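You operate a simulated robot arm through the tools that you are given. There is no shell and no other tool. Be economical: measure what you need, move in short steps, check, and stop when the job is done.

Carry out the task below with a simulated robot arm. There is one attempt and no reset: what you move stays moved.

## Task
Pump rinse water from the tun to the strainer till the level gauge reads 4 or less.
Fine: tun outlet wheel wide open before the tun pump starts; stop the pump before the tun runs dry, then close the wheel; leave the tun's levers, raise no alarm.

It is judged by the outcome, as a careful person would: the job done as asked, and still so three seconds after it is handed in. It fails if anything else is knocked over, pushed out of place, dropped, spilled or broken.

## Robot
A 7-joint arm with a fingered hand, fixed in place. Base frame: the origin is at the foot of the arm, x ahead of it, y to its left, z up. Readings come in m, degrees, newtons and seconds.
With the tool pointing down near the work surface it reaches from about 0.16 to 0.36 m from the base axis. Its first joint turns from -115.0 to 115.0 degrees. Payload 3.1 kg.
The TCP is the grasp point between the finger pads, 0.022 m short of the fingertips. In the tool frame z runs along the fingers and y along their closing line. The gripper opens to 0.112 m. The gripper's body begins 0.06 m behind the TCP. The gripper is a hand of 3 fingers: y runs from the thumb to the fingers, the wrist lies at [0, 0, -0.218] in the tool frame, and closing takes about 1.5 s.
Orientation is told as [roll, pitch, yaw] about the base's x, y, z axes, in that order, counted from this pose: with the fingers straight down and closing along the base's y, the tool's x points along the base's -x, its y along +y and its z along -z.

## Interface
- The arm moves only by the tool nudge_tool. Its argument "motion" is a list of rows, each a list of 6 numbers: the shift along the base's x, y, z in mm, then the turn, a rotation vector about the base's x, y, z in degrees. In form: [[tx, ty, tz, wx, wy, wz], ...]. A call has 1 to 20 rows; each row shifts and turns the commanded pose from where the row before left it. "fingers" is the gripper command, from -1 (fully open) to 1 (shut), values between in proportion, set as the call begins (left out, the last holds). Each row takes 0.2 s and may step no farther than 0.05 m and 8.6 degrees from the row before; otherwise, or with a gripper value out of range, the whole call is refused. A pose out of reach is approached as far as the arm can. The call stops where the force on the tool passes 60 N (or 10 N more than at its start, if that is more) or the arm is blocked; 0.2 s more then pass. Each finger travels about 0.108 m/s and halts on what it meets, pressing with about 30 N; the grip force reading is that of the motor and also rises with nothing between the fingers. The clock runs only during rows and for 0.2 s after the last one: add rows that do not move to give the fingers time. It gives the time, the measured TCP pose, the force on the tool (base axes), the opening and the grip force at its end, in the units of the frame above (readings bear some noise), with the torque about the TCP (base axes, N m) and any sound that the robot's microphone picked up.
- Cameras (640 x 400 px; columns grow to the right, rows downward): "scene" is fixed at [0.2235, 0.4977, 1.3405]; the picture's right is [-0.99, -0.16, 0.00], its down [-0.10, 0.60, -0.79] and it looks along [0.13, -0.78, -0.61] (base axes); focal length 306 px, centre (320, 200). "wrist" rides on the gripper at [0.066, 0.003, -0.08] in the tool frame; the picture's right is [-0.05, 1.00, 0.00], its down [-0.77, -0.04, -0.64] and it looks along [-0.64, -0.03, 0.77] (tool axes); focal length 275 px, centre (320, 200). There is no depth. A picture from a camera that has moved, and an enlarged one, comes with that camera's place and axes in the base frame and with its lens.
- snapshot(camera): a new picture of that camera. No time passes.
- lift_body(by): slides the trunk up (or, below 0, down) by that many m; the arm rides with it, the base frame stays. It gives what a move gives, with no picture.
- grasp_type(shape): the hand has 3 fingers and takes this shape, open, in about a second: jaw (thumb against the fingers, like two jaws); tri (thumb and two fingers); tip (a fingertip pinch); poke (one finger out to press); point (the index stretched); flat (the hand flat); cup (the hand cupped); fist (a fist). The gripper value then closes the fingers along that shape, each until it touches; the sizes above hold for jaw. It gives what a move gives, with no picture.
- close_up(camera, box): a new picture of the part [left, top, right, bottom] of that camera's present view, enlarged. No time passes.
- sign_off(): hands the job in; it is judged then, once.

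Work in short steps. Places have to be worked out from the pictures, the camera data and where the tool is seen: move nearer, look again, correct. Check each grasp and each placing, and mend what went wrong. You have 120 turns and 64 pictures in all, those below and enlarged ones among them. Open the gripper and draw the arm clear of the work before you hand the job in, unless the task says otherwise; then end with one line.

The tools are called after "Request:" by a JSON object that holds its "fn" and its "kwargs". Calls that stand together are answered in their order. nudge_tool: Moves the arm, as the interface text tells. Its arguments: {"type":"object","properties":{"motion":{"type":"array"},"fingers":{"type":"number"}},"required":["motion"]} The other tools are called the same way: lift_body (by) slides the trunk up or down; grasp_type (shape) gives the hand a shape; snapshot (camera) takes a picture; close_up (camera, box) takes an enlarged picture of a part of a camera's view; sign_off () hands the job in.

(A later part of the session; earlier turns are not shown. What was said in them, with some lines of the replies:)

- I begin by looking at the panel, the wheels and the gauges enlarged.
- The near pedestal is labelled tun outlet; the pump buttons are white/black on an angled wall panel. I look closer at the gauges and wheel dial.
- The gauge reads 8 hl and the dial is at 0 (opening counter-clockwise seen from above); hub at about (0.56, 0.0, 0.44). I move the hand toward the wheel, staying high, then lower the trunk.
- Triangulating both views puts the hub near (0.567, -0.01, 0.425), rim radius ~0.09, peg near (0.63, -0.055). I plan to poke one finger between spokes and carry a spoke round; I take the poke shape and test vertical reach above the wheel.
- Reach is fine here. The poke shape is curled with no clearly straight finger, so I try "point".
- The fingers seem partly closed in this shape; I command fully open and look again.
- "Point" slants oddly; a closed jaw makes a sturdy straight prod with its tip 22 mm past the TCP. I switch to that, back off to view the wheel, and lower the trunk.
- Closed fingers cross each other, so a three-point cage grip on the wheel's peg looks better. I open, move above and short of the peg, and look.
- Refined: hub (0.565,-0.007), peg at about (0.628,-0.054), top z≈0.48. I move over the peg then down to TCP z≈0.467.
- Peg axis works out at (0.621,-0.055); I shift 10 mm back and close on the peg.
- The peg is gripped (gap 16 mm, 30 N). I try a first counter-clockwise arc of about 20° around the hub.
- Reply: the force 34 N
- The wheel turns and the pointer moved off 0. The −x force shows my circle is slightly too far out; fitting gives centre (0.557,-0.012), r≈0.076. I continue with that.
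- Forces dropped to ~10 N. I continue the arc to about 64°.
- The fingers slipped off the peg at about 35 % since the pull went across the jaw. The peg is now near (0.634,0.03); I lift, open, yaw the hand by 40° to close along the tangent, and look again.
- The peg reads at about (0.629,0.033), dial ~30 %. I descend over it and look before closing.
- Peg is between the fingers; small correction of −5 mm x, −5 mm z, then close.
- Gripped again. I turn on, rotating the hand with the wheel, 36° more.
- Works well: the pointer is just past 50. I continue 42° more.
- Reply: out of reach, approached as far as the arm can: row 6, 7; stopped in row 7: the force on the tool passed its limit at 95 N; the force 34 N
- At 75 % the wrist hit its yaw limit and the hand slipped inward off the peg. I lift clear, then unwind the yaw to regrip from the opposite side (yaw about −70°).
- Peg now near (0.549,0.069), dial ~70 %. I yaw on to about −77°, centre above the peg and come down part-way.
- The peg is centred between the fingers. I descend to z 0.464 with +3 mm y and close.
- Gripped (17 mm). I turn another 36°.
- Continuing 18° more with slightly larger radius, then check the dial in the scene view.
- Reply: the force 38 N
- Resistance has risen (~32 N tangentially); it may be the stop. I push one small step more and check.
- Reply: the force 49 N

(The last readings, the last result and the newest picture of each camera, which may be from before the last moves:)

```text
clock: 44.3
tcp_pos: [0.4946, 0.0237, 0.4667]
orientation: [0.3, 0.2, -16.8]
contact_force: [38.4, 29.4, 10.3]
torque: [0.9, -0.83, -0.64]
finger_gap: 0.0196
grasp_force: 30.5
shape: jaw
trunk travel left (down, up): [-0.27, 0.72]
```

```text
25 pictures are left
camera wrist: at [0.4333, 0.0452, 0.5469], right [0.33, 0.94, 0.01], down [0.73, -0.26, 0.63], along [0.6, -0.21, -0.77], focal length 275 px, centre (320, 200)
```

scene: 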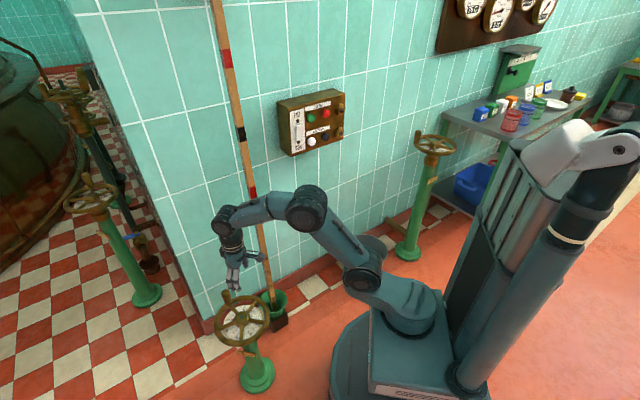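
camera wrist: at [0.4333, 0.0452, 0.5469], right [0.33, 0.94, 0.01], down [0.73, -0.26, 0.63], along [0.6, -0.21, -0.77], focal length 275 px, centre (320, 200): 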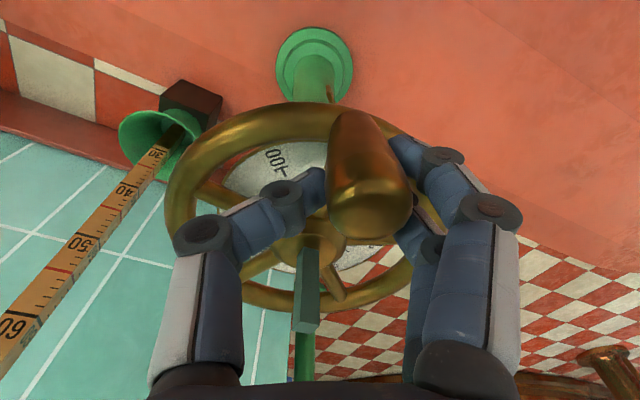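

The peg no longer follows: probably at its stop. I release, lift straight up and look at the dial.

Request:
{"fn": "nudge_tool", "kwargs": {"motion": [[0, 4, 0, 0, 0, 0], [0, 0, 0, 0, 0, 0], [0, 0, 0, 0, 0, 0], [0, 0, 30, 0, 0, 0], [0, 0, 40, 0, 0, 0], [-40, 0, 30, 0, 0, 0], [-40, 0, 0, 0, 0, 0], [-40, 0, 0, 0, 0, 0], [0, 0, 0, 0, 0, 0]], "fingers": -0.3}}

Request:
{"fn": "close_up", "kwargs": {"camera": "scene", "box": [205, 270, 285, 350]}}

Request:
{"fn": "snapshot", "kwargs": {"camera": "wrist"}}

```text
clock: 46.3
tcp_pos: [0.363, 0.0238, 0.5657]
orientation: [-0.1, 1.0, -17.0]
contact_force: [0.1, -0.2, -0.3]
torque: [-0.02, 0.01, 0.01]
finger_gap: 0.0724
grasp_force: 0.0
shape: jaw
trunk travel left (down, up): [-0.27, 0.72]
```

```text
5.00 times, centred on (245, 310) of scene
camera zoom: at [0.2235, 0.4977, 1.3405], right [-0.99, -0.16, 0.0], down [-0.1, 0.6, -0.79], along [0.13, -0.78, -0.61], focal length 1530 px, centre (695, -350)
```

zoom: 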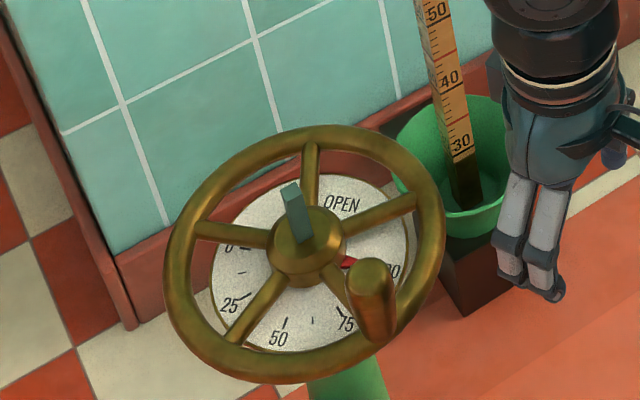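

```text
23 pictures are left
camera wrist: at [0.3048, 0.0452, 0.646], right [0.34, 0.94, 0.0], down [0.74, -0.26, 0.62], along [0.58, -0.21, -0.78], focal length 275 px, centre (320, 200)
```

wrist: 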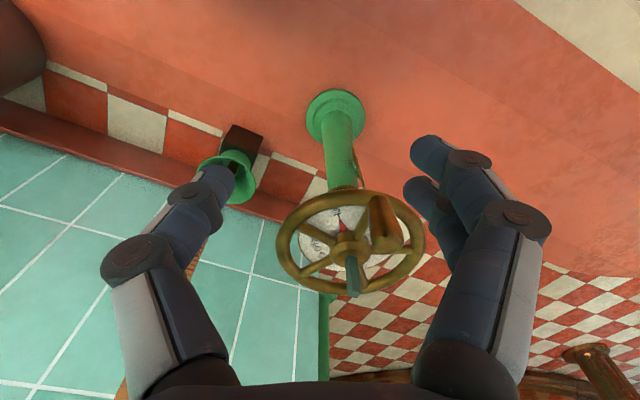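

The pointer is near 100; I zoom further to tell whether it is fully there.

Request:
{"fn": "close_up", "kwargs": {"camera": "scene", "box": [240, 308, 290, 340]}}

```text
12.50 times, centred on (265, 324) of scene
camera zoom: at [0.2235, 0.4977, 1.3405], right [-0.99, -0.16, 0.0], down [-0.1, 0.6, -0.79], along [0.13, -0.78, -0.61], focal length 3826 px, centre (1008, -1350)
```

zoom: 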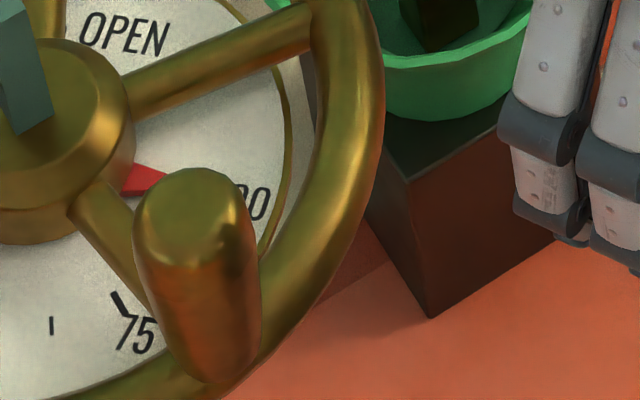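

Request:
{"fn": "close_up", "kwargs": {"camera": "wrist", "box": [290, 185, 410, 260]}}

```text
5.33 times, centred on (350, 222) of wrist
camera zoom: at [0.3048, 0.0452, 0.646], right [0.34, 0.94, 0.0], down [0.74, -0.26, 0.62], along [0.58, -0.21, -0.78], focal length 1468 px, centre (160, 80)
```

zoom: 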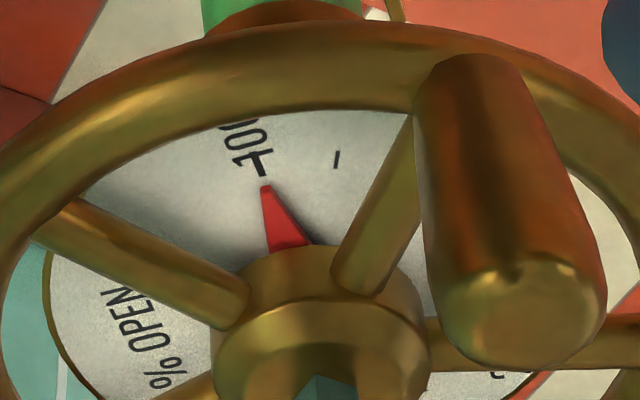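

The pointer sits on the 100 tick and the wheel pressed firmly against its stop: wide open. Next: raise the trunk 0.2 m, swing toward the panel with hand down, fingers closed; wall normal ≈(-0.72,0.69), white button ≈(0.417,-0.477,0.837).

Request:
{"fn": "lift_body", "kwargs": {"by": 0.2}}

Request:
{"fn": "nudge_tool", "kwargs": {"motion": [[-10, -25, 3, 0, 0, -5], [-10, -30, 3, 0, 0, -5], [-15, -30, 4, 0, 0, -5], [-15, -30, 4, 0, 0, -5], [-15, -30, 4, 0, 0, -4], [-15, -30, 4, 0, 0, -3], [-15, -30, 4, 0, 0, 0], [-8, -39, 4, 0, 0, 0], [0, 0, 0, 0, 0, 0]], "fingers": 1}}

```text
clock: 48.5
tcp_pos: [0.3646, 0.0236, 0.7649]
orientation: [0.0, 1.1, -16.9]
contact_force: [1.1, 0.2, 0.0]
torque: [-0.01, -0.01, -0.01]
finger_gap: 0.0725
grasp_force: 0.2
shape: jaw
trunk travel left (down, up): [-0.47, 0.52]
```

```text
clock: 50.5
tcp_pos: [0.2629, -0.2226, 0.7934]
orientation: [0.0, 1.1, -43.9]
contact_force: [0.2, 0.4, -0.5]
torque: [0.0, -0.02, -0.03]
finger_gap: 0.0
grasp_force: 30.1
shape: jaw
trunk travel left (down, up): [-0.47, 0.52]
```

Now I pitch the hand up to horizontal pointing at the wall while moving to a standoff of about 0.15 m from the white button.

Request:
{"fn": "nudge_tool", "kwargs": {"motion": [[4.2, -13.6, 4, -5.6, -5.8, 0], [4.2, -13.6, 4, -5.6, -5.8, 0], [4.2, -13.6, 4, -5.6, -5.8, 0], [4.2, -13.6, 4, -5.6, -5.8, 0], [4.2, -13.6, 4, -5.6, -5.8, 0], [4.2, -13.6, 4, -5.6, -5.8, 0], [4.2, -13.6, 4, -5.6, -5.8, 0], [4.2, -13.6, 4, -5.6, -5.8, 0], [4.2, -13.6, 4, -5.6, -5.8, 0], [4.2, -13.6, 4, -5.6, -5.8, 0], [4.2, -13.6, 4, -5.6, -5.8, 0], [0, 0, 0, 0, 0, 0]]}}

Request:
{"fn": "snapshot", "kwargs": {"camera": "wrist"}}

Request:
{"fn": "close_up", "kwargs": {"camera": "scene", "box": [250, 60, 450, 200]}}

```text
clock: 53.1
tcp_pos: [0.3452, -0.3798, 0.8481]
orientation: [-1.7, -87.6, -42.4]
contact_force: [-0.8, -0.4, 0.7]
torque: [0.0, -0.03, 0.0]
finger_gap: 0.0
grasp_force: 29.5
shape: jaw
out of reach, approached as far as the arm can: row 6, 7, 8, 9, 11
trunk travel left (down, up): [-0.47, 0.52]
```

```text
20 pictures are left
camera wrist: at [0.2889, -0.3193, 0.7852], right [0.7, 0.71, 0.05], down [-0.46, 0.4, 0.8], along [0.55, -0.58, 0.6], focal length 275 px, centre (320, 200)
```

wrist: 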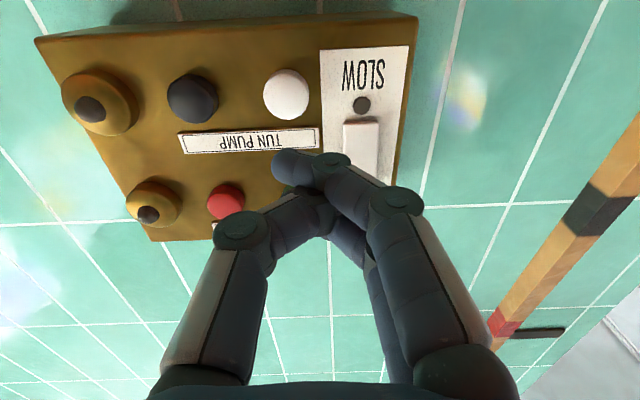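

```text
2.86 times, centred on (350, 130) of scene
camera zoom: at [0.2235, 0.4977, 1.3405], right [-0.99, -0.16, 0.0], down [-0.1, 0.6, -0.79], along [0.13, -0.78, -0.61], focal length 875 px, centre (234, 400)
```

zoom: 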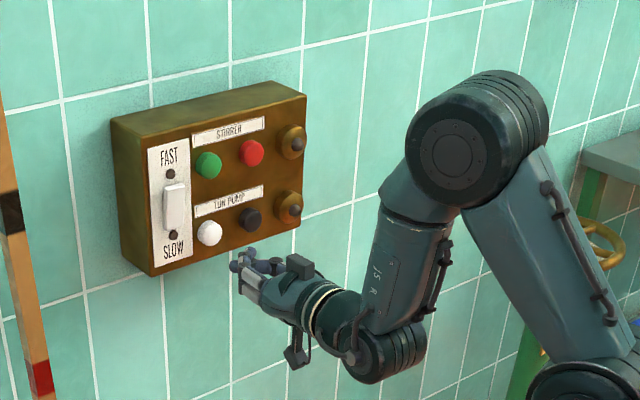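

White button works out at (0.418,-0.482,0.839). Since some rows were out of reach, I make a small forward move to learn the current commanded pose.

Request:
{"fn": "nudge_tool", "kwargs": {"motion": [[20, -20, 0, 0, 0, 0], [0, 0, 0, 0, 0, 0]]}}

```text
clock: 53.7
tcp_pos: [0.353, -0.373, 0.8506]
orientation: [-2.1, -87.5, -41.8]
contact_force: [0.0, -0.2, -0.8]
torque: [0.0, 0.01, 0.03]
finger_gap: 0.0
grasp_force: 29.9
shape: jaw
out of reach, approached as far as the arm can: row 1
trunk travel left (down, up): [-0.47, 0.52]
```

Request:
{"fn": "nudge_tool", "kwargs": {"motion": [[25, -14, 4, 0, 0, 0], [24, -13, 4, 0, 0, 0], [0, 0, 0, 0, 0, 0]]}}

```text
clock: 54.5
tcp_pos: [0.4004, -0.4043, 0.8615]
orientation: [-2.5, -87.7, -41.5]
contact_force: [0.0, -0.3, 0.0]
torque: [-0.01, -0.03, -0.02]
finger_gap: 0.0
grasp_force: 30.0
shape: jaw
trunk travel left (down, up): [-0.47, 0.52]
```

Commands follow the measured pose; now in reach. I line up with the button about 12 mm off and look.

Request:
{"fn": "nudge_tool", "kwargs": {"motion": [[0, -6, -20, 0, 0, 0], [2, -18, 0, 0, 0, 0], [2, -16, 0, 0, 0, 0], [0, 0, 0, 0, 0, 0]]}}

Request:
{"fn": "snapshot", "kwargs": {"camera": "wrist"}}

Request:
{"fn": "close_up", "kwargs": {"camera": "scene", "box": [260, 70, 380, 170]}}

```text
clock: 55.5
tcp_pos: [0.401, -0.4158, 0.8413]
orientation: [-2.4, -87.6, -42.0]
contact_force: [0.1, -0.9, 0.9]
torque: [-0.04, 0.01, 0.02]
finger_gap: 0.0
grasp_force: 30.6
shape: jaw
out of reach, approached as far as the arm can: row 2, 3
trunk travel left (down, up): [-0.47, 0.52]
```

```text
18 pictures are left
camera wrist: at [0.3447, -0.355, 0.7792], right [0.7, 0.71, 0.04], down [-0.45, 0.4, 0.8], along [0.55, -0.58, 0.6], focal length 275 px, centre (320, 200)
```

wrist: 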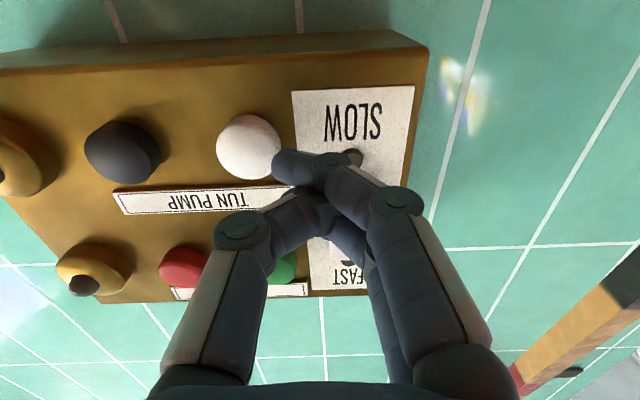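

```text
4.00 times, centred on (320, 120) of scene
camera zoom: at [0.2235, 0.4977, 1.3405], right [-0.99, -0.16, 0.0], down [-0.1, 0.6, -0.79], along [0.13, -0.78, -0.61], focal length 1224 px, centre (320, 520)
```

zoom: 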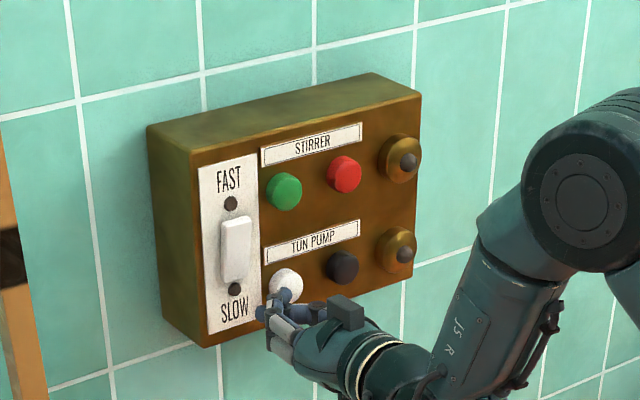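

The limit seems tied to the hand heading against the arm's azimuth; I turn the heading 8° toward the radial line, then shift to face the button at a short standoff.

Request:
{"fn": "nudge_tool", "kwargs": {"motion": [[0, 0, 0, 0, 0, -4], [0, 0, 0, 0, 0, -4], [3, -10, 0, 0, 0, 0], [3, -10, 0, 0, 0, 0], [2, -10, -1, 0, 0, 0], [0, 0, 0, 0, 0, 0]]}}

Request:
{"fn": "close_up", "kwargs": {"camera": "wrist", "box": [160, 60, 480, 260]}}

```text
clock: 56.9
tcp_pos: [0.4098, -0.4433, 0.8405]
orientation: [-2.7, -87.6, -49.2]
contact_force: [-1.9, 3.5, -0.2]
torque: [0.02, 0.0, -0.04]
finger_gap: 0.0002
grasp_force: 30.4
shape: jaw
trunk travel left (down, up): [-0.47, 0.52]
heard: click
```

```text
2.00 times, centred on (320, 160) of wrist
camera zoom: at [0.3619, -0.3757, 0.7765], right [0.79, 0.61, 0.04], down [-0.4, 0.45, 0.8], along [0.47, -0.65, 0.6], focal length 551 px, centre (320, 280)
```

zoom: 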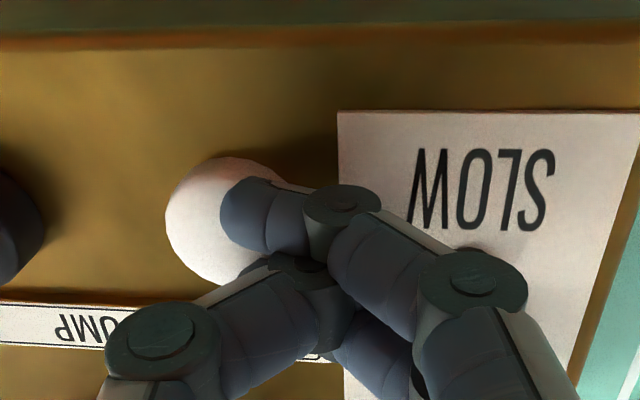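

A click was heard: the white button got pressed. I check the lamp and the gauge.

Request:
{"fn": "snapshot", "kwargs": {"camera": "scene"}}

Request:
{"fn": "close_up", "kwargs": {"camera": "scene", "box": [470, 0, 570, 62]}}

```text
15 pictures are left
```

scene: 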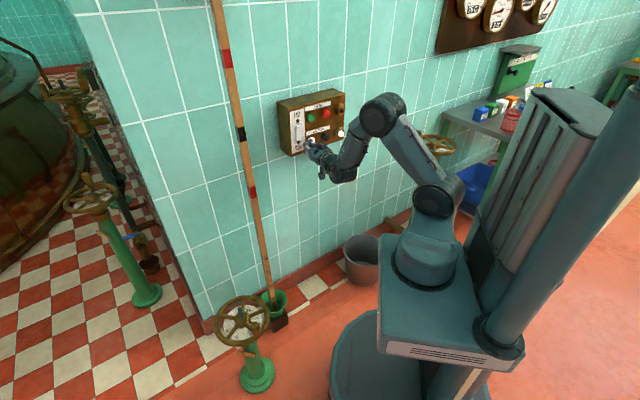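

```text
6.40 times, centred on (520, 31) of scene
camera zoom: at [0.2235, 0.4977, 1.3405], right [-0.99, -0.16, 0.0], down [-0.1, 0.6, -0.79], along [0.13, -0.78, -0.61], focal length 1959 px, centre (-960, 1282)
```

zoom: 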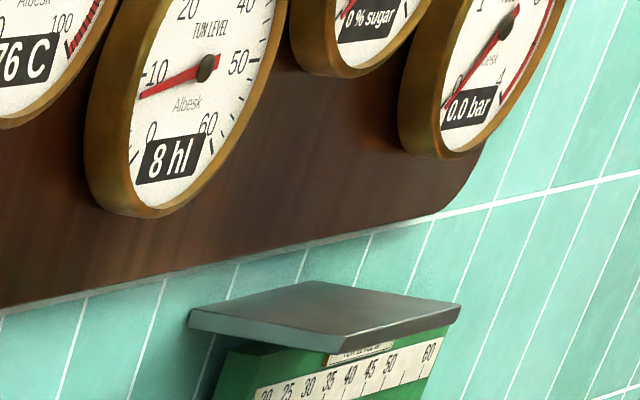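

Pump lamp is lit; gauge still 8. I back off and line up in front of the black stop button, then read the gauge.

Request:
{"fn": "nudge_tool", "kwargs": {"motion": [[-16, 19, 0, 0, 0, 0], [-15, -17, 0, 0, 0, -2], [-15, -17, 0, 0, 0, -2], [-16, -17, 0, 0, 0, -2], [0, 0, 0, 0, 0, 0]]}}

Request:
{"fn": "close_up", "kwargs": {"camera": "scene", "box": [470, 0, 570, 62]}}

Request:
{"fn": "close_up", "kwargs": {"camera": "wrist", "box": [80, 40, 480, 290]}}

```text
clock: 58.1
tcp_pos: [0.3477, -0.4762, 0.8389]
orientation: [-1.9, -87.6, -56.1]
contact_force: [-1.0, 0.1, -0.2]
torque: [0.01, 0.0, -0.01]
finger_gap: 0.0
grasp_force: 30.1
shape: jaw
trunk travel left (down, up): [-0.47, 0.52]
```

```text
6.40 times, centred on (520, 31) of scene
camera zoom: at [0.2235, 0.4977, 1.3405], right [-0.99, -0.16, 0.0], down [-0.1, 0.6, -0.79], along [0.13, -0.78, -0.61], focal length 1959 px, centre (-960, 1282)
```

zoom: 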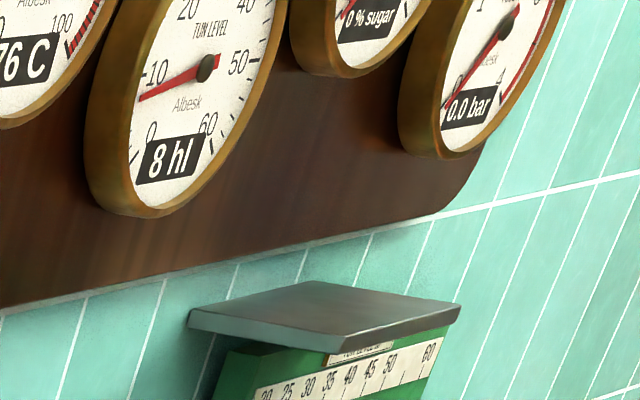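

```text
1.60 times, centred on (280, 165) of wrist
camera zoom: at [0.3075, -0.4048, 0.7758], right [0.85, 0.53, 0.05], down [-0.35, 0.49, 0.8], along [0.4, -0.69, 0.6], focal length 440 px, centre (384, 256)
```

zoom: 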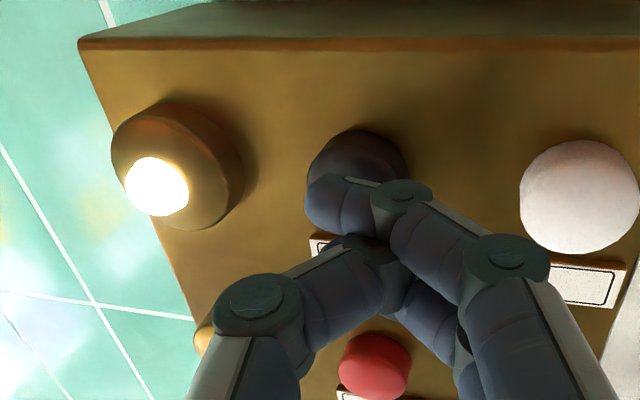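

Lamp is lit and the fingers face the black button. I wait 3 s and read the gauge.

Request:
{"fn": "nudge_tool", "kwargs": {"motion": [[0, 0, 0, 0, 0, 0], [0, 0, 0, 0, 0, 0], [0, 0, 0, 0, 0, 0], [0, 0, 0, 0, 0, 0], [0, 0, 0, 0, 0, 0], [0, 0, 0, 0, 0, 0], [0, 0, 0, 0, 0, 0], [0, 0, 0, 0, 0, 0], [0, 0, 0, 0, 0, 0], [0, 0, 0, 0, 0, 0], [0, 0, 0, 0, 0, 0], [0, 0, 0, 0, 0, 0], [0, 0, 0, 0, 0, 0], [0, 0, 0, 0, 0, 0]]}}

Request:
{"fn": "close_up", "kwargs": {"camera": "scene", "box": [470, 0, 570, 62]}}

```text
clock: 61.1
tcp_pos: [0.3481, -0.4772, 0.8399]
orientation: [-2.1, -87.6, -55.8]
contact_force: [-0.3, -0.4, -0.3]
torque: [-0.01, 0.02, 0.0]
finger_gap: 0.0
grasp_force: 29.5
shape: jaw
trunk travel left (down, up): [-0.47, 0.52]
```

```text
6.40 times, centred on (520, 31) of scene
camera zoom: at [0.2235, 0.4977, 1.3405], right [-0.99, -0.16, 0.0], down [-0.1, 0.6, -0.79], along [0.13, -0.78, -0.61], focal length 1959 px, centre (-960, 1282)
```

zoom: 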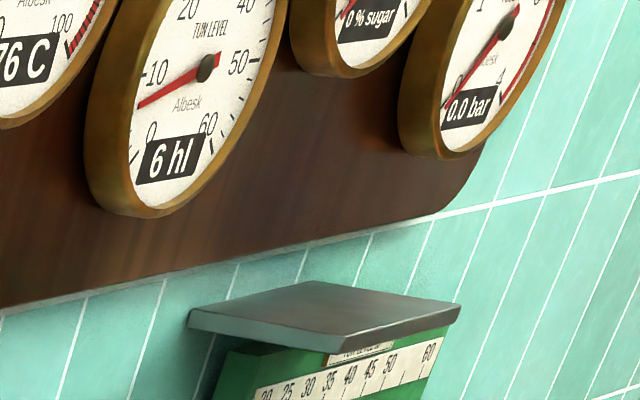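

It reads 6, roughly 0.4–0.5 hl/s. I wait 3.6 s more and read.

Request:
{"fn": "nudge_tool", "kwargs": {"motion": [[0, 0, 0, 0, 0, 0], [0, 0, 0, 0, 0, 0], [0, 0, 0, 0, 0, 0], [0, 0, 0, 0, 0, 0], [0, 0, 0, 0, 0, 0], [0, 0, 0, 0, 0, 0], [0, 0, 0, 0, 0, 0], [0, 0, 0, 0, 0, 0], [0, 0, 0, 0, 0, 0], [0, 0, 0, 0, 0, 0], [0, 0, 0, 0, 0, 0], [0, 0, 0, 0, 0, 0], [0, 0, 0, 0, 0, 0], [0, 0, 0, 0, 0, 0], [0, 0, 0, 0, 0, 0], [0, 0, 0, 0, 0, 0], [0, 0, 0, 0, 0, 0]]}}

Request:
{"fn": "close_up", "kwargs": {"camera": "scene", "box": [470, 0, 570, 62]}}

```text
clock: 64.7
tcp_pos: [0.3479, -0.4768, 0.8383]
orientation: [-2.1, -87.6, -55.8]
contact_force: [0.5, -0.5, -0.8]
torque: [-0.02, 0.0, 0.0]
finger_gap: 0.0
grasp_force: 30.2
shape: jaw
trunk travel left (down, up): [-0.47, 0.52]
```

```text
6.40 times, centred on (520, 31) of scene
camera zoom: at [0.2235, 0.4977, 1.3405], right [-0.99, -0.16, 0.0], down [-0.1, 0.6, -0.79], along [0.13, -0.78, -0.61], focal length 1959 px, centre (-960, 1282)
```

zoom: 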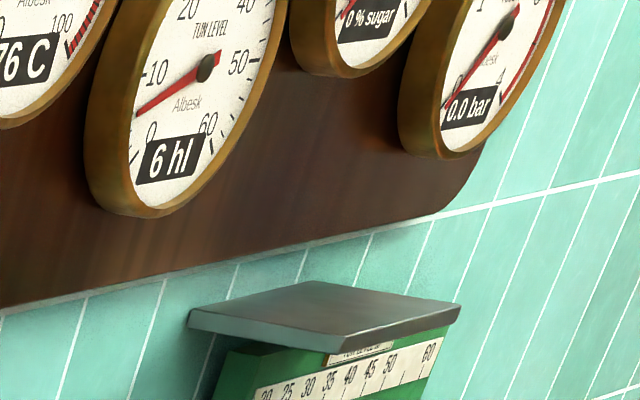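

The needle is steadily falling (display still 6). I wait 3.4 s more.

Request:
{"fn": "nudge_tool", "kwargs": {"motion": [[0, 0, 0, 0, 0, 0], [0, 0, 0, 0, 0, 0], [0, 0, 0, 0, 0, 0], [0, 0, 0, 0, 0, 0], [0, 0, 0, 0, 0, 0], [0, 0, 0, 0, 0, 0], [0, 0, 0, 0, 0, 0], [0, 0, 0, 0, 0, 0], [0, 0, 0, 0, 0, 0], [0, 0, 0, 0, 0, 0], [0, 0, 0, 0, 0, 0], [0, 0, 0, 0, 0, 0], [0, 0, 0, 0, 0, 0], [0, 0, 0, 0, 0, 0], [0, 0, 0, 0, 0, 0], [0, 0, 0, 0, 0, 0]]}}

Request:
{"fn": "close_up", "kwargs": {"camera": "scene", "box": [470, 0, 570, 62]}}

```text
clock: 68.1
tcp_pos: [0.3486, -0.4772, 0.8395]
orientation: [-2.0, -87.6, -55.9]
contact_force: [0.2, -0.2, 0.2]
torque: [-0.02, -0.04, 0.01]
finger_gap: 0.0
grasp_force: 29.9
shape: jaw
trunk travel left (down, up): [-0.47, 0.52]
```

```text
6.40 times, centred on (520, 31) of scene
camera zoom: at [0.2235, 0.4977, 1.3405], right [-0.99, -0.16, 0.0], down [-0.1, 0.6, -0.79], along [0.13, -0.78, -0.61], focal length 1959 px, centre (-960, 1282)
```

zoom: 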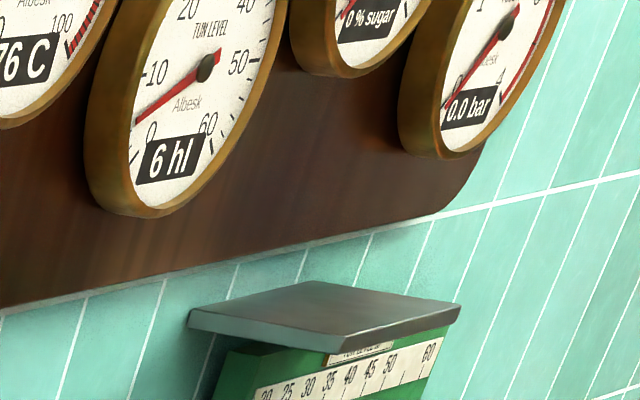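

Needle is at roughly 4.7 (display steps in twos). I wait 3.4 s more and read.

Request:
{"fn": "nudge_tool", "kwargs": {"motion": [[0, 0, 0, 0, 0, 0], [0, 0, 0, 0, 0, 0], [0, 0, 0, 0, 0, 0], [0, 0, 0, 0, 0, 0], [0, 0, 0, 0, 0, 0], [0, 0, 0, 0, 0, 0], [0, 0, 0, 0, 0, 0], [0, 0, 0, 0, 0, 0], [0, 0, 0, 0, 0, 0], [0, 0, 0, 0, 0, 0], [0, 0, 0, 0, 0, 0], [0, 0, 0, 0, 0, 0], [0, 0, 0, 0, 0, 0], [0, 0, 0, 0, 0, 0], [0, 0, 0, 0, 0, 0], [0, 0, 0, 0, 0, 0]]}}

Request:
{"fn": "close_up", "kwargs": {"camera": "scene", "box": [470, 0, 570, 62]}}

```text
clock: 71.5
tcp_pos: [0.3477, -0.4774, 0.8389]
orientation: [-2.1, -87.6, -55.7]
contact_force: [0.3, 0.5, -0.2]
torque: [-0.02, 0.02, 0.01]
finger_gap: 0.0
grasp_force: 30.1
shape: jaw
trunk travel left (down, up): [-0.47, 0.52]
```

```text
6.40 times, centred on (520, 31) of scene
camera zoom: at [0.2235, 0.4977, 1.3405], right [-0.99, -0.16, 0.0], down [-0.1, 0.6, -0.79], along [0.13, -0.78, -0.61], focal length 1959 px, centre (-960, 1282)
```

zoom: 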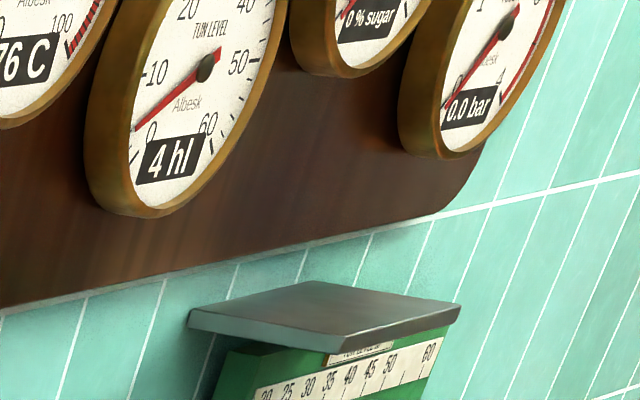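

It reads 4. I let about one more second pass for margin while advancing onto the black stop button.

Request:
{"fn": "nudge_tool", "kwargs": {"motion": [[0, 0, 0, 0, 0, 0], [0, 0, 0, 0, 0, 0], [0, 0, 0, 0, 0, 0], [0, 0, 0, 0, 0, 0], [3.7, -4.7, 0, 0, 0, 0], [3.7, -4.7, 0, 0, 0, 0], [3.7, -4.7, 0, 0, 0, 0], [3.7, -4.7, 0, 0, 0, 0]]}}

```text
clock: 73.3
tcp_pos: [0.3612, -0.4933, 0.8407]
orientation: [-2.8, -87.6, -55.2]
contact_force: [-2.7, 4.2, -0.5]
torque: [0.0, 0.01, -0.05]
finger_gap: 0.0001
grasp_force: 30.2
shape: jaw
trunk travel left (down, up): [-0.47, 0.52]
heard: click
```

Click heard with ~5 N. I back off straight and check lamp and gauge in the scene view.

Request:
{"fn": "nudge_tool", "kwargs": {"motion": [[-12, 15, 0, 0, 0, 0], [-12, 15, 0, 0, 0, 0], [0, 0, 0, 0, 0, 0]]}}

Request:
{"fn": "close_up", "kwargs": {"camera": "scene", "box": [270, 0, 560, 180]}}

```text
clock: 74.1
tcp_pos: [0.3364, -0.463, 0.8399]
orientation: [-1.8, -87.6, -56.3]
contact_force: [-0.5, -0.4, 0.6]
torque: [0.02, 0.01, 0.0]
finger_gap: 0.0001
grasp_force: 30.1
shape: jaw
trunk travel left (down, up): [-0.47, 0.52]
```

```text
2.21 times, centred on (415, 90) of scene
camera zoom: at [0.2235, 0.4977, 1.3405], right [-0.99, -0.16, 0.0], down [-0.1, 0.6, -0.79], along [0.13, -0.78, -0.61], focal length 676 px, centre (110, 443)
```

zoom: 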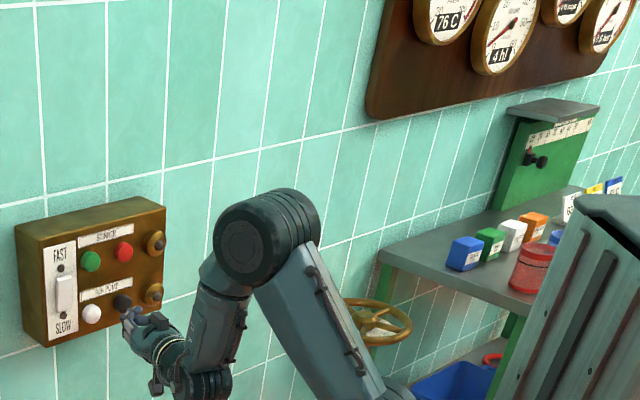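

Pump lamp is out and the gauge reads 4 hl. Now I retreat from the panel and turn the hand back down to close the wheel.

Request:
{"fn": "nudge_tool", "kwargs": {"motion": [[-13.3, 16.6, 1, 6.7, 4.2, 0], [-13.3, 16.6, 1, 6.7, 4.2, 0], [-13.3, 16.6, 1, 6.7, 4.2, 0], [-13.3, 16.6, 1, 6.7, 4.2, 0], [-13.3, 16.6, 1, 6.7, 4.2, 0], [-13.3, 16.6, 1, 6.7, 4.2, 0], [-13.3, 16.6, 1, 6.7, 4.2, 0], [-13.3, 16.6, 1, 6.7, 4.2, 0], [-13.3, 16.6, 1, 6.7, 4.2, 0], [-13.3, 16.6, 1, 6.7, 4.2, 0], [-13.3, 16.6, 1, 6.7, 4.2, 0], [0, 0, 0, 0, 0, 0]]}}

```text
clock: 76.7
tcp_pos: [0.1956, -0.2911, 0.8502]
orientation: [-1.1, -4.5, -57.9]
contact_force: [-0.1, 0.7, -0.3]
torque: [-0.02, 0.01, 0.0]
finger_gap: 0.0
grasp_force: 29.8
shape: jaw
out of reach, approached as far as the arm can: row 6
trunk travel left (down, up): [-0.47, 0.52]
```

I level the hand, swing toward the wheel with yaw to −30°, open the fingers partly, and lower the trunk again.

Request:
{"fn": "nudge_tool", "kwargs": {"motion": [[0, 0, 0, 4.4, 1.5, 0], [22.7, 34.6, 0, 0, 0, 3.1], [22.7, 34.6, 0, 0, 0, 3.1], [22.7, 34.6, 0, 0, 0, 3.1], [22.7, 34.6, 0, 0, 0, 3.1], [22.7, 34.6, 0, 0, 0, 3.1], [22.7, 34.6, 0, 0, 0, 3.1], [22.7, 34.6, 0, 0, 0, 3.1], [22.7, 34.6, 0, 0, 0, 3.1], [22.7, 34.6, 0, 0, 0, 3.1], [0, 0, 0, 0, 0, 0]], "fingers": -0.3}}

Request:
{"fn": "lift_body", "kwargs": {"by": -0.2}}

```text
clock: 79.1
tcp_pos: [0.3987, 0.0204, 0.8507]
orientation: [-0.3, -0.2, -30.0]
contact_force: [-0.2, 0.0, -0.6]
torque: [0.0, 0.02, 0.01]
finger_gap: 0.0726
grasp_force: 0.0
shape: jaw
trunk travel left (down, up): [-0.47, 0.52]
```

```text
clock: 81.2
tcp_pos: [0.3987, 0.0195, 0.6514]
orientation: [-0.2, -0.1, -30.0]
contact_force: [-0.3, 0.2, 0.2]
torque: [0.01, 0.02, -0.03]
finger_gap: 0.0722
grasp_force: 0.0
shape: jaw
trunk travel left (down, up): [-0.27, 0.72]
```

I move above the peg's expected place (0.496,0.031) and down to z 0.495 for a look.

Request:
{"fn": "nudge_tool", "kwargs": {"motion": [[33, 4, -20, 0, 0, 0], [32, 4, -30, 0, 0, 0], [32, 3.5, -30, 0, 0, 0], [0, 0, -30, 0, 0, 0], [0, 0, -30, 0, 0, 0], [0, 0, -16, 0, 0, 0], [0, 0, 0, 0, 0, 0]]}}

Request:
{"fn": "snapshot", "kwargs": {"camera": "wrist"}}

```text
clock: 82.8
tcp_pos: [0.4939, 0.0315, 0.4931]
orientation: [-0.1, -0.2, -30.0]
contact_force: [0.0, 1.3, -1.0]
torque: [0.0, 0.0, 0.01]
finger_gap: 0.0726
grasp_force: 0.1
shape: jaw
trunk travel left (down, up): [-0.27, 0.72]
```

```text
6 pictures are left
camera wrist: at [0.4382, 0.0675, 0.5729], right [0.54, 0.84, 0.0], down [0.65, -0.41, 0.64], along [0.53, -0.35, -0.77], focal length 275 px, centre (320, 200)
```

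wrist: 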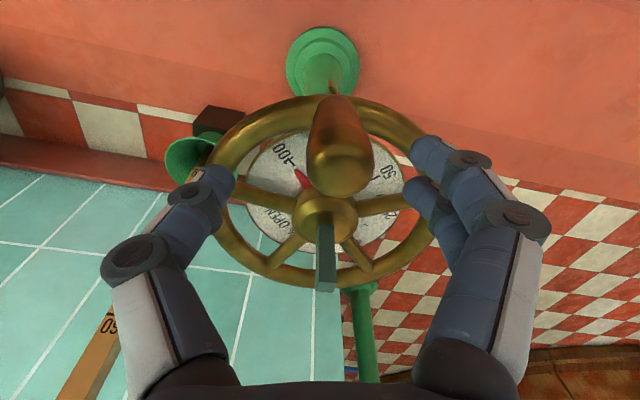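

The peg is a bit to the right; I shift (+1,+7) mm, yaw −7°, descend to z 0.465 and close.

Request:
{"fn": "nudge_tool", "kwargs": {"motion": [[1, 7, 0, 0, 0, -7], [0, 0, -14, 0, 0, 0], [0, 0, -14, 0, 0, 0], [0, 0, 0, 0, 0, 0]]}}

Request:
{"fn": "nudge_tool", "kwargs": {"motion": [[0, 0, 0, 0, 0, 0], [0, 0, 0, 0, 0, 0], [0, 0, 0, 0, 0, 0], [0, 0, 0, 0, 0, 0], [0, 0, 0, 0, 0, 0], [0, 0, 0, 0, 0, 0]], "fingers": 1}}

```text
clock: 83.8
tcp_pos: [0.4951, 0.0371, 0.4659]
orientation: [-0.2, -0.1, -37.0]
contact_force: [-0.6, 0.9, 0.9]
torque: [0.01, -0.01, 0.04]
finger_gap: 0.0725
grasp_force: 0.0
shape: jaw
trunk travel left (down, up): [-0.27, 0.72]
```

```text
clock: 85.2
tcp_pos: [0.4956, 0.037, 0.4652]
orientation: [-0.2, 0.1, -37.0]
contact_force: [5.1, -3.7, -2.8]
torque: [-0.06, -0.08, 0.05]
finger_gap: 0.0167
grasp_force: 29.7
shape: jaw
trunk travel left (down, up): [-0.27, 0.72]
```

Gripped. I turn clockwise, 48° first, the hand turning with the wheel.

Request:
{"fn": "nudge_tool", "kwargs": {"motion": [[5.1, 6.4, 0, 0, 0, -6], [5.8, 5.8, 0, 0, 0, -6], [6.4, 5.1, 0, 0, 0, -6], [6.8, 4.4, 0, 0, 0, -6], [7.3, 3.8, 0, 0, 0, -6], [7.6, 2.9, 0, 0, 0, -6], [7.9, 2.1, 0, 0, 0, -6], [8.0, 1.3, 0, 0, 0, -6], [0, 0, 0, 0, 0, 0]]}}

```text
clock: 87.2
tcp_pos: [0.5523, 0.0687, 0.4656]
orientation: [-0.3, 0.0, -85.1]
contact_force: [-3.6, -13.9, -12.9]
torque: [-0.22, 0.04, -0.04]
finger_gap: 0.0156
grasp_force: 30.3
shape: jaw
trunk travel left (down, up): [-0.27, 0.72]
```

Still held. Two more 6° steps.

Request:
{"fn": "nudge_tool", "kwargs": {"motion": [[8.1, -0.8, 0, 0, 0, -6], [8.1, -1.4, 0, 0, 0, -6], [0, 0, 0, 0, 0, 0]]}}

```text
clock: 88.0
tcp_pos: [0.5687, 0.0686, 0.4661]
orientation: [-0.1, 0.0, -97.1]
contact_force: [-3.9, -6.0, -4.7]
torque: [-0.13, 0.04, -0.03]
finger_gap: 0.0158
grasp_force: 30.2
shape: jaw
trunk travel left (down, up): [-0.27, 0.72]
```

Held at peg angle ~83°. Now I release, lift, turn the hand through +176° and come back down on the same peg.

Request:
{"fn": "nudge_tool", "kwargs": {"motion": [[0, 0, 0, 0, 0, 0], [0, 0, 0, 0, 0, 0], [0, 0, 0, 0, 0, 0], [0, 0, 30, 0, 0, 0], [0, 0, 35, 0, 0, 0], [0, 0, 30, 0, 0, 0], [0, 0, 0, 0, 0, 8], [0, 0, 0, 0, 0, 8], [0, 0, 0, 0, 0, 8], [0, 0, 0, 0, 0, 8], [0, 0, 0, 0, 0, 8], [0, 0, 0, 0, 0, 8], [0, 0, 0, 0, 0, 8], [0, 0, 0, 0, 0, 8], [0, 0, 0, 0, 0, 8], [0, 0, 0, 0, 0, 8], [0, 0, 0, 0, 0, 8]], "fingers": -0.3}}

Request:
{"fn": "nudge_tool", "kwargs": {"motion": [[0, 0, 0, 0, 0, 8], [0, 0, 0, 0, 0, 8], [0, 0, 0, 0, 0, 8], [0, 0, 0, 0, 0, 8], [0, 0, 0, 0, 0, 8], [0, 0, 0, 0, 0, 8], [0, 0, 0, 0, 0, 8], [0, 0, 0, 0, 0, 8], [0, 0, 0, 0, 0, 8], [0, 0, 0, 0, 0, 8], [0, 0, 0, 0, 0, 8], [0, 0, -30, 0, 0, 0], [0, 0, -35, 0, 0, 0], [0, 0, 0, 0, 0, 0]]}}

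Request:
{"fn": "snapshot", "kwargs": {"camera": "wrist"}}

```text
clock: 91.6
tcp_pos: [0.5677, 0.0663, 0.5615]
orientation: [-0.2, 0.0, -8.8]
contact_force: [0.0, 0.1, 0.7]
torque: [0.03, 0.01, 0.02]
finger_gap: 0.0723
grasp_force: 0.0
shape: jaw
trunk travel left (down, up): [-0.27, 0.72]
```

```text
clock: 94.6
tcp_pos: [0.5706, 0.0679, 0.4955]
orientation: [-0.1, -0.1, 78.9]
contact_force: [-0.2, 0.1, 0.1]
torque: [0.01, 0.0, -0.03]
finger_gap: 0.0726
grasp_force: 0.0
shape: jaw
trunk travel left (down, up): [-0.27, 0.72]
```

```text
5 pictures are left
camera wrist: at [0.5556, 0.0026, 0.576], right [-0.97, 0.24, 0.0], down [0.18, 0.75, 0.64], along [0.15, 0.62, -0.77], focal length 275 px, centre (320, 200)
```

wrist: 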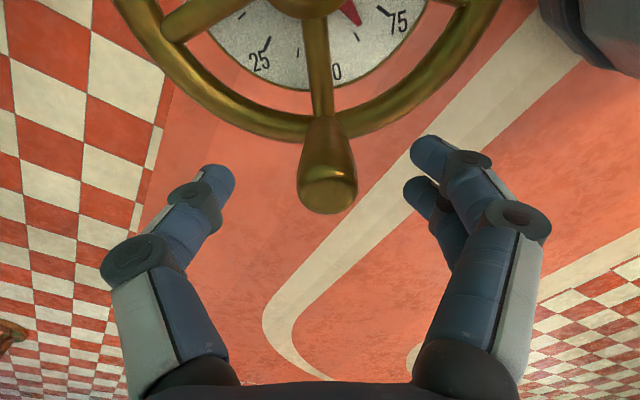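

The peg is centred. I descend 30 mm and close.

Request:
{"fn": "nudge_tool", "kwargs": {"motion": [[-1, 0, -15, 0, 0, 0], [-1, 0, -15, 0, 0, 0], [0, 0, 0, 0, 0, 0]]}}

Request:
{"fn": "nudge_tool", "kwargs": {"motion": [[0, 0, 0, 0, 0, 0], [0, 0, 0, 0, 0, 0], [0, 0, 0, 0, 0, 0], [0, 0, 0, 0, 0, 0], [0, 0, 0, 0, 0, 0], [0, 0, 0, 0, 0, 0]], "fingers": 1}}

```text
clock: 95.4
tcp_pos: [0.5672, 0.0667, 0.4651]
orientation: [-0.2, 0.0, 79.0]
contact_force: [-0.1, -0.4, 0.5]
torque: [0.0, 0.02, -0.03]
finger_gap: 0.0724
grasp_force: 0.1
shape: jaw
trunk travel left (down, up): [-0.27, 0.72]
```

```text
clock: 96.8
tcp_pos: [0.5668, 0.0662, 0.4648]
orientation: [-0.1, -0.1, 78.9]
contact_force: [3.3, -8.8, -1.9]
torque: [-0.01, -0.07, 0.03]
finger_gap: 0.0113
grasp_force: 29.6
shape: jaw
trunk travel left (down, up): [-0.27, 0.72]
```

Gap is only 11 mm, so the grip is on the peg's edge with the hand too far inward. I reopen, move 5 mm outward and close again.

Request:
{"fn": "nudge_tool", "kwargs": {"motion": [[0, 0, 0, 0, 0, 0], [0, 0, 0, 0, 0, 0], [0, 0, 0, 0, 0, 0], [2, 6, 0, 0, 0, 0], [0, 0, 0, 0, 0, 0]], "fingers": -0.3}}

Request:
{"fn": "nudge_tool", "kwargs": {"motion": [[0, 0, 0, 0, 0, 0], [0, 0, 0, 0, 0, 0], [0, 0, 0, 0, 0, 0], [0, 0, 0, 0, 0, 0], [0, 0, 0, 0, 0, 0], [0, 0, 0, 0, 0, 0]], "fingers": 1}}

```text
clock: 98.0
tcp_pos: [0.5673, 0.0735, 0.465]
orientation: [-0.2, 0.0, 78.9]
contact_force: [-0.3, -0.7, -1.2]
torque: [0.01, 0.0, -0.02]
finger_gap: 0.0724
grasp_force: 0.1
shape: jaw
trunk travel left (down, up): [-0.27, 0.72]
```

```text
clock: 99.4
tcp_pos: [0.569, 0.073, 0.4661]
orientation: [-0.1, 0.0, 79.0]
contact_force: [0.0, -1.6, -2.1]
torque: [-0.02, 0.04, -0.04]
finger_gap: 0.0185
grasp_force: 29.6
shape: jaw
trunk travel left (down, up): [-0.27, 0.72]
```

Good grip (18.5 mm). I turn clockwise 36°.

Request:
{"fn": "nudge_tool", "kwargs": {"motion": [[8.2, -3.1, 0, 0, 0, -6], [8.2, -2.3, 0, 0, 0, -6], [7.8, -3.2, 0, 0, 0, -6], [7.5, -4.0, 0, 0, 0, -6], [7.0, -4.7, 0, 0, 0, -6], [6.5, -5.5, 0, 0, 0, -6], [0, 0, 0, 0, 0, 0]]}}

```text
clock: 101.0
tcp_pos: [0.6144, 0.0507, 0.4666]
orientation: [-0.2, 0.0, 42.9]
contact_force: [-1.8, 5.6, -6.7]
torque: [0.13, 0.03, -0.08]
finger_gap: 0.0174
grasp_force: 29.4
shape: jaw
trunk travel left (down, up): [-0.27, 0.72]
```

Continuing another 42°.

Request:
{"fn": "nudge_tool", "kwargs": {"motion": [[5.9, -6.1, 0, 0, 0, -6], [5.3, -6.6, 0, 0, 0, -6], [4.4, -7.2, 0, 0, 0, -6], [3.8, -7.7, 0, 0, 0, -6], [2.9, -7.9, 0, 0, 0, -6], [2.0, -8.2, 0, 0, 0, -6], [1.0, -8.4, 0, 0, 0, -6], [0, 0, 0, 0, 0, 0]]}}

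```text
clock: 102.8
tcp_pos: [0.6382, -0.0, 0.4668]
orientation: [-0.2, -0.2, 0.8]
contact_force: [6.0, 4.1, -4.2]
torque: [0.1, -0.1, -0.07]
finger_gap: 0.0176
grasp_force: 30.0
shape: jaw
trunk travel left (down, up): [-0.27, 0.72]
```

Continuing 30° more.

Request:
{"fn": "nudge_tool", "kwargs": {"motion": [[0.3, -8.5, 0, 0, 0, -6], [-0.6, -8.5, 0, 0, 0, -6], [-1.5, -8.3, 0, 0, 0, -6], [-2.3, -8.2, 0, 0, 0, -6], [-3.2, -7.8, 0, 0, 0, -6], [0, 0, 0, 0, 0, 0]]}}

Request:
{"fn": "nudge_tool", "kwargs": {"motion": [[-4.0, -7.5, 0, 0, 0, -6], [-2.4, -3.5, 0, 0, 0, -3], [-2.4, -3.5, 0, 0, 0, -3], [0, 0, 0, 0, 0, 0]]}}

```text
clock: 104.2
tcp_pos: [0.6299, -0.0436, 0.4658]
orientation: [-0.2, 0.0, -29.1]
contact_force: [3.0, 3.7, -4.2]
torque: [0.13, -0.06, -0.15]
finger_gap: 0.0174
grasp_force: 29.5
shape: jaw
trunk travel left (down, up): [-0.27, 0.72]
```

```text
clock: 105.2
tcp_pos: [0.6232, -0.0559, 0.4662]
orientation: [-0.2, 0.0, -41.0]
contact_force: [-4.0, 11.3, 0.7]
torque: [0.21, 0.03, 0.0]
finger_gap: 0.0173
grasp_force: 30.1
shape: jaw
trunk travel left (down, up): [-0.27, 0.72]
```

Resistance begins to rise. I push a little further against the stop.

Request:
{"fn": "nudge_tool", "kwargs": {"motion": [[-2.6, -3.3, 0, 0, 0, -3], [-2.6, -3.3, 0, 0, 0, -2], [0, 0, 0, 0, 0, 0]]}}

Request:
{"fn": "close_up", "kwargs": {"camera": "wrist", "box": [220, 0, 540, 200]}}

```text
clock: 106.0
tcp_pos: [0.6187, -0.0611, 0.4661]
orientation: [-0.1, 0.0, -45.9]
contact_force: [4.1, 33.7, -2.2]
torque: [0.71, -0.22, 0.51]
finger_gap: 0.0179
grasp_force: 30.5
shape: jaw
trunk travel left (down, up): [-0.27, 0.72]
```

```text
2.00 times, centred on (380, 100) of wrist
camera zoom: at [0.5751, -0.0107, 0.5458], right [0.75, 0.66, 0.0], down [0.51, -0.58, 0.64], along [0.42, -0.48, -0.77], focal length 551 px, centre (200, 400)
```

zoom: 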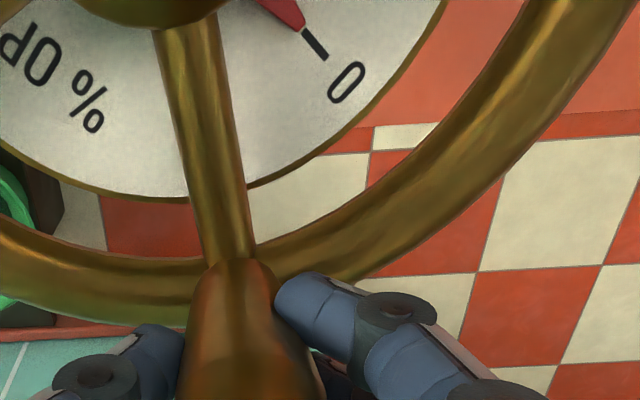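

The pointer is exactly on 0 and the stop is felt. I relax the push, open, lift and draw the arm clear.

Request:
{"fn": "nudge_tool", "kwargs": {"motion": [[0, 3, 0, 0, 0, 0], [0, 0, 0, 0, 0, 0]]}}

Request:
{"fn": "nudge_tool", "kwargs": {"motion": [[0, 0, 0, 0, 0, 0], [0, 0, 0, 0, 0, 0], [0, 0, 0, 0, 0, 0], [0, 0, 30, 0, 0, 0], [0, 0, 40, 0, 0, 0], [0, 0, 40, 0, 0, 0], [-45, 5, 10, 0, 0, 0], [-45, 5, 0, 0, 0, 0], [-45, 5, 0, 0, 0, 0], [-45, 5, 0, 0, 0, 0], [-45, 5, 0, 0, 0, 0], [-20, 5, 0, 0, 0, 0], [0, 0, 0, 0, 0, 0]], "fingers": -0.3}}

Request:
{"fn": "nudge_tool", "kwargs": {"motion": [[0, 0, 0, 0, 0, 0], [0, 0, 0, 0, 0, 0], [0, 0, 0, 0, 0, 0], [0, 0, 0, 0, 0, 0]], "fingers": -1}}

Request:
{"fn": "snapshot", "kwargs": {"camera": "scene"}}

Request:
{"fn": "close_up", "kwargs": {"camera": "scene", "box": [205, 270, 285, 350]}}

Request:
{"fn": "close_up", "kwargs": {"camera": "scene", "box": [270, 0, 560, 180]}}

```text
clock: 106.6
tcp_pos: [0.6173, -0.0606, 0.4655]
orientation: [-0.1, -0.2, -46.0]
contact_force: [2.0, 23.4, -1.6]
torque: [0.57, -0.27, 0.43]
finger_gap: 0.0183
grasp_force: 30.2
shape: jaw
trunk travel left (down, up): [-0.27, 0.72]
```

```text
clock: 109.4
tcp_pos: [0.3719, -0.03, 0.5861]
orientation: [-0.2, -0.1, -46.1]
contact_force: [0.2, -0.4, -0.2]
torque: [0.01, 0.03, 0.01]
finger_gap: 0.0725
grasp_force: 0.0
shape: jaw
trunk travel left (down, up): [-0.27, 0.72]
```

```text
clock: 110.4
tcp_pos: [0.3733, -0.0284, 0.5859]
orientation: [-0.2, -0.2, -46.0]
contact_force: [0.0, 0.2, 1.0]
torque: [0.04, 0.0, -0.04]
finger_gap: 0.1121
grasp_force: 0.0
shape: jaw
trunk travel left (down, up): [-0.27, 0.72]
```

```text
3 pictures are left
```

scene: 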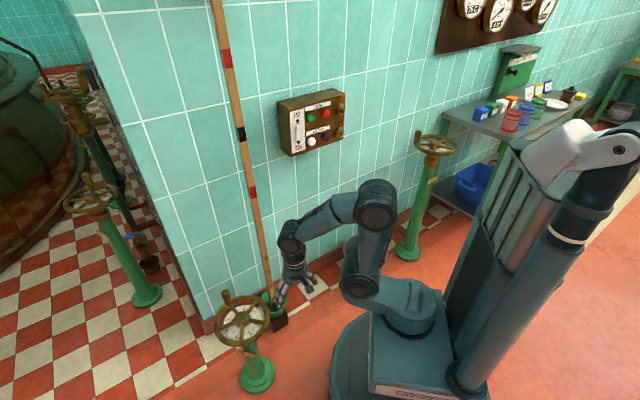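

```text
5.00 times, centred on (245, 310) of scene
camera zoom: at [0.2235, 0.4977, 1.3405], right [-0.99, -0.16, 0.0], down [-0.1, 0.6, -0.79], along [0.13, -0.78, -0.61], focal length 1530 px, centre (695, -350)
```

zoom: 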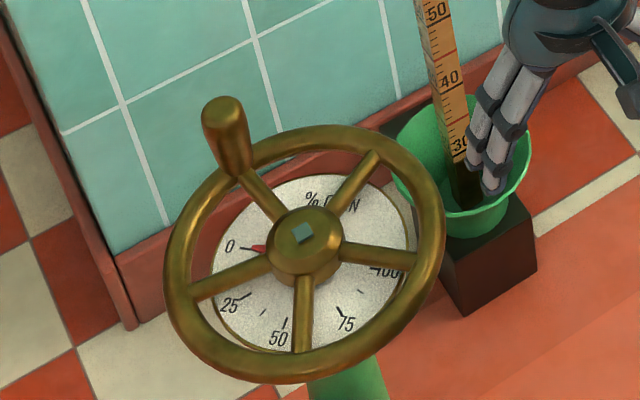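

```text
2.21 times, centred on (415, 90) of scene
camera zoom: at [0.2235, 0.4977, 1.3405], right [-0.99, -0.16, 0.0], down [-0.1, 0.6, -0.79], along [0.13, -0.78, -0.61], focal length 676 px, centre (110, 443)
```

zoom: 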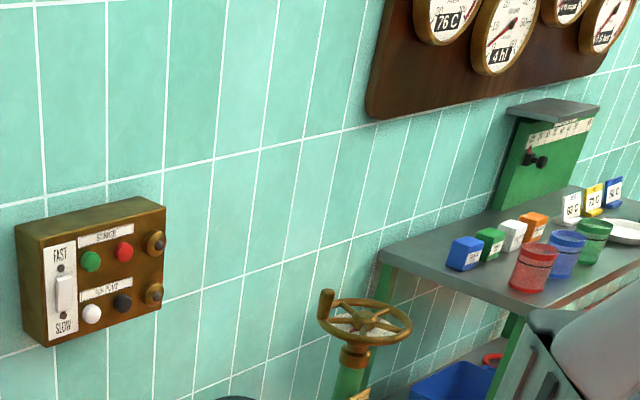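

The wheel is back at 0, the pump lamp is out, the gauge reads 4 hl, and nothing else has been moved. The hand is open and clear of the work, so I hand the job in.

Request:
{"fn": "sign_off", "kwargs": {}}

```text
The job is handed in.
```

The rinse water was pumped until the gauge read 4 hl. The tun outlet wheel was wide open before the pump started. I then stopped the pump and closed the wheel to 0; I left the levers alone and noticed no alarm.
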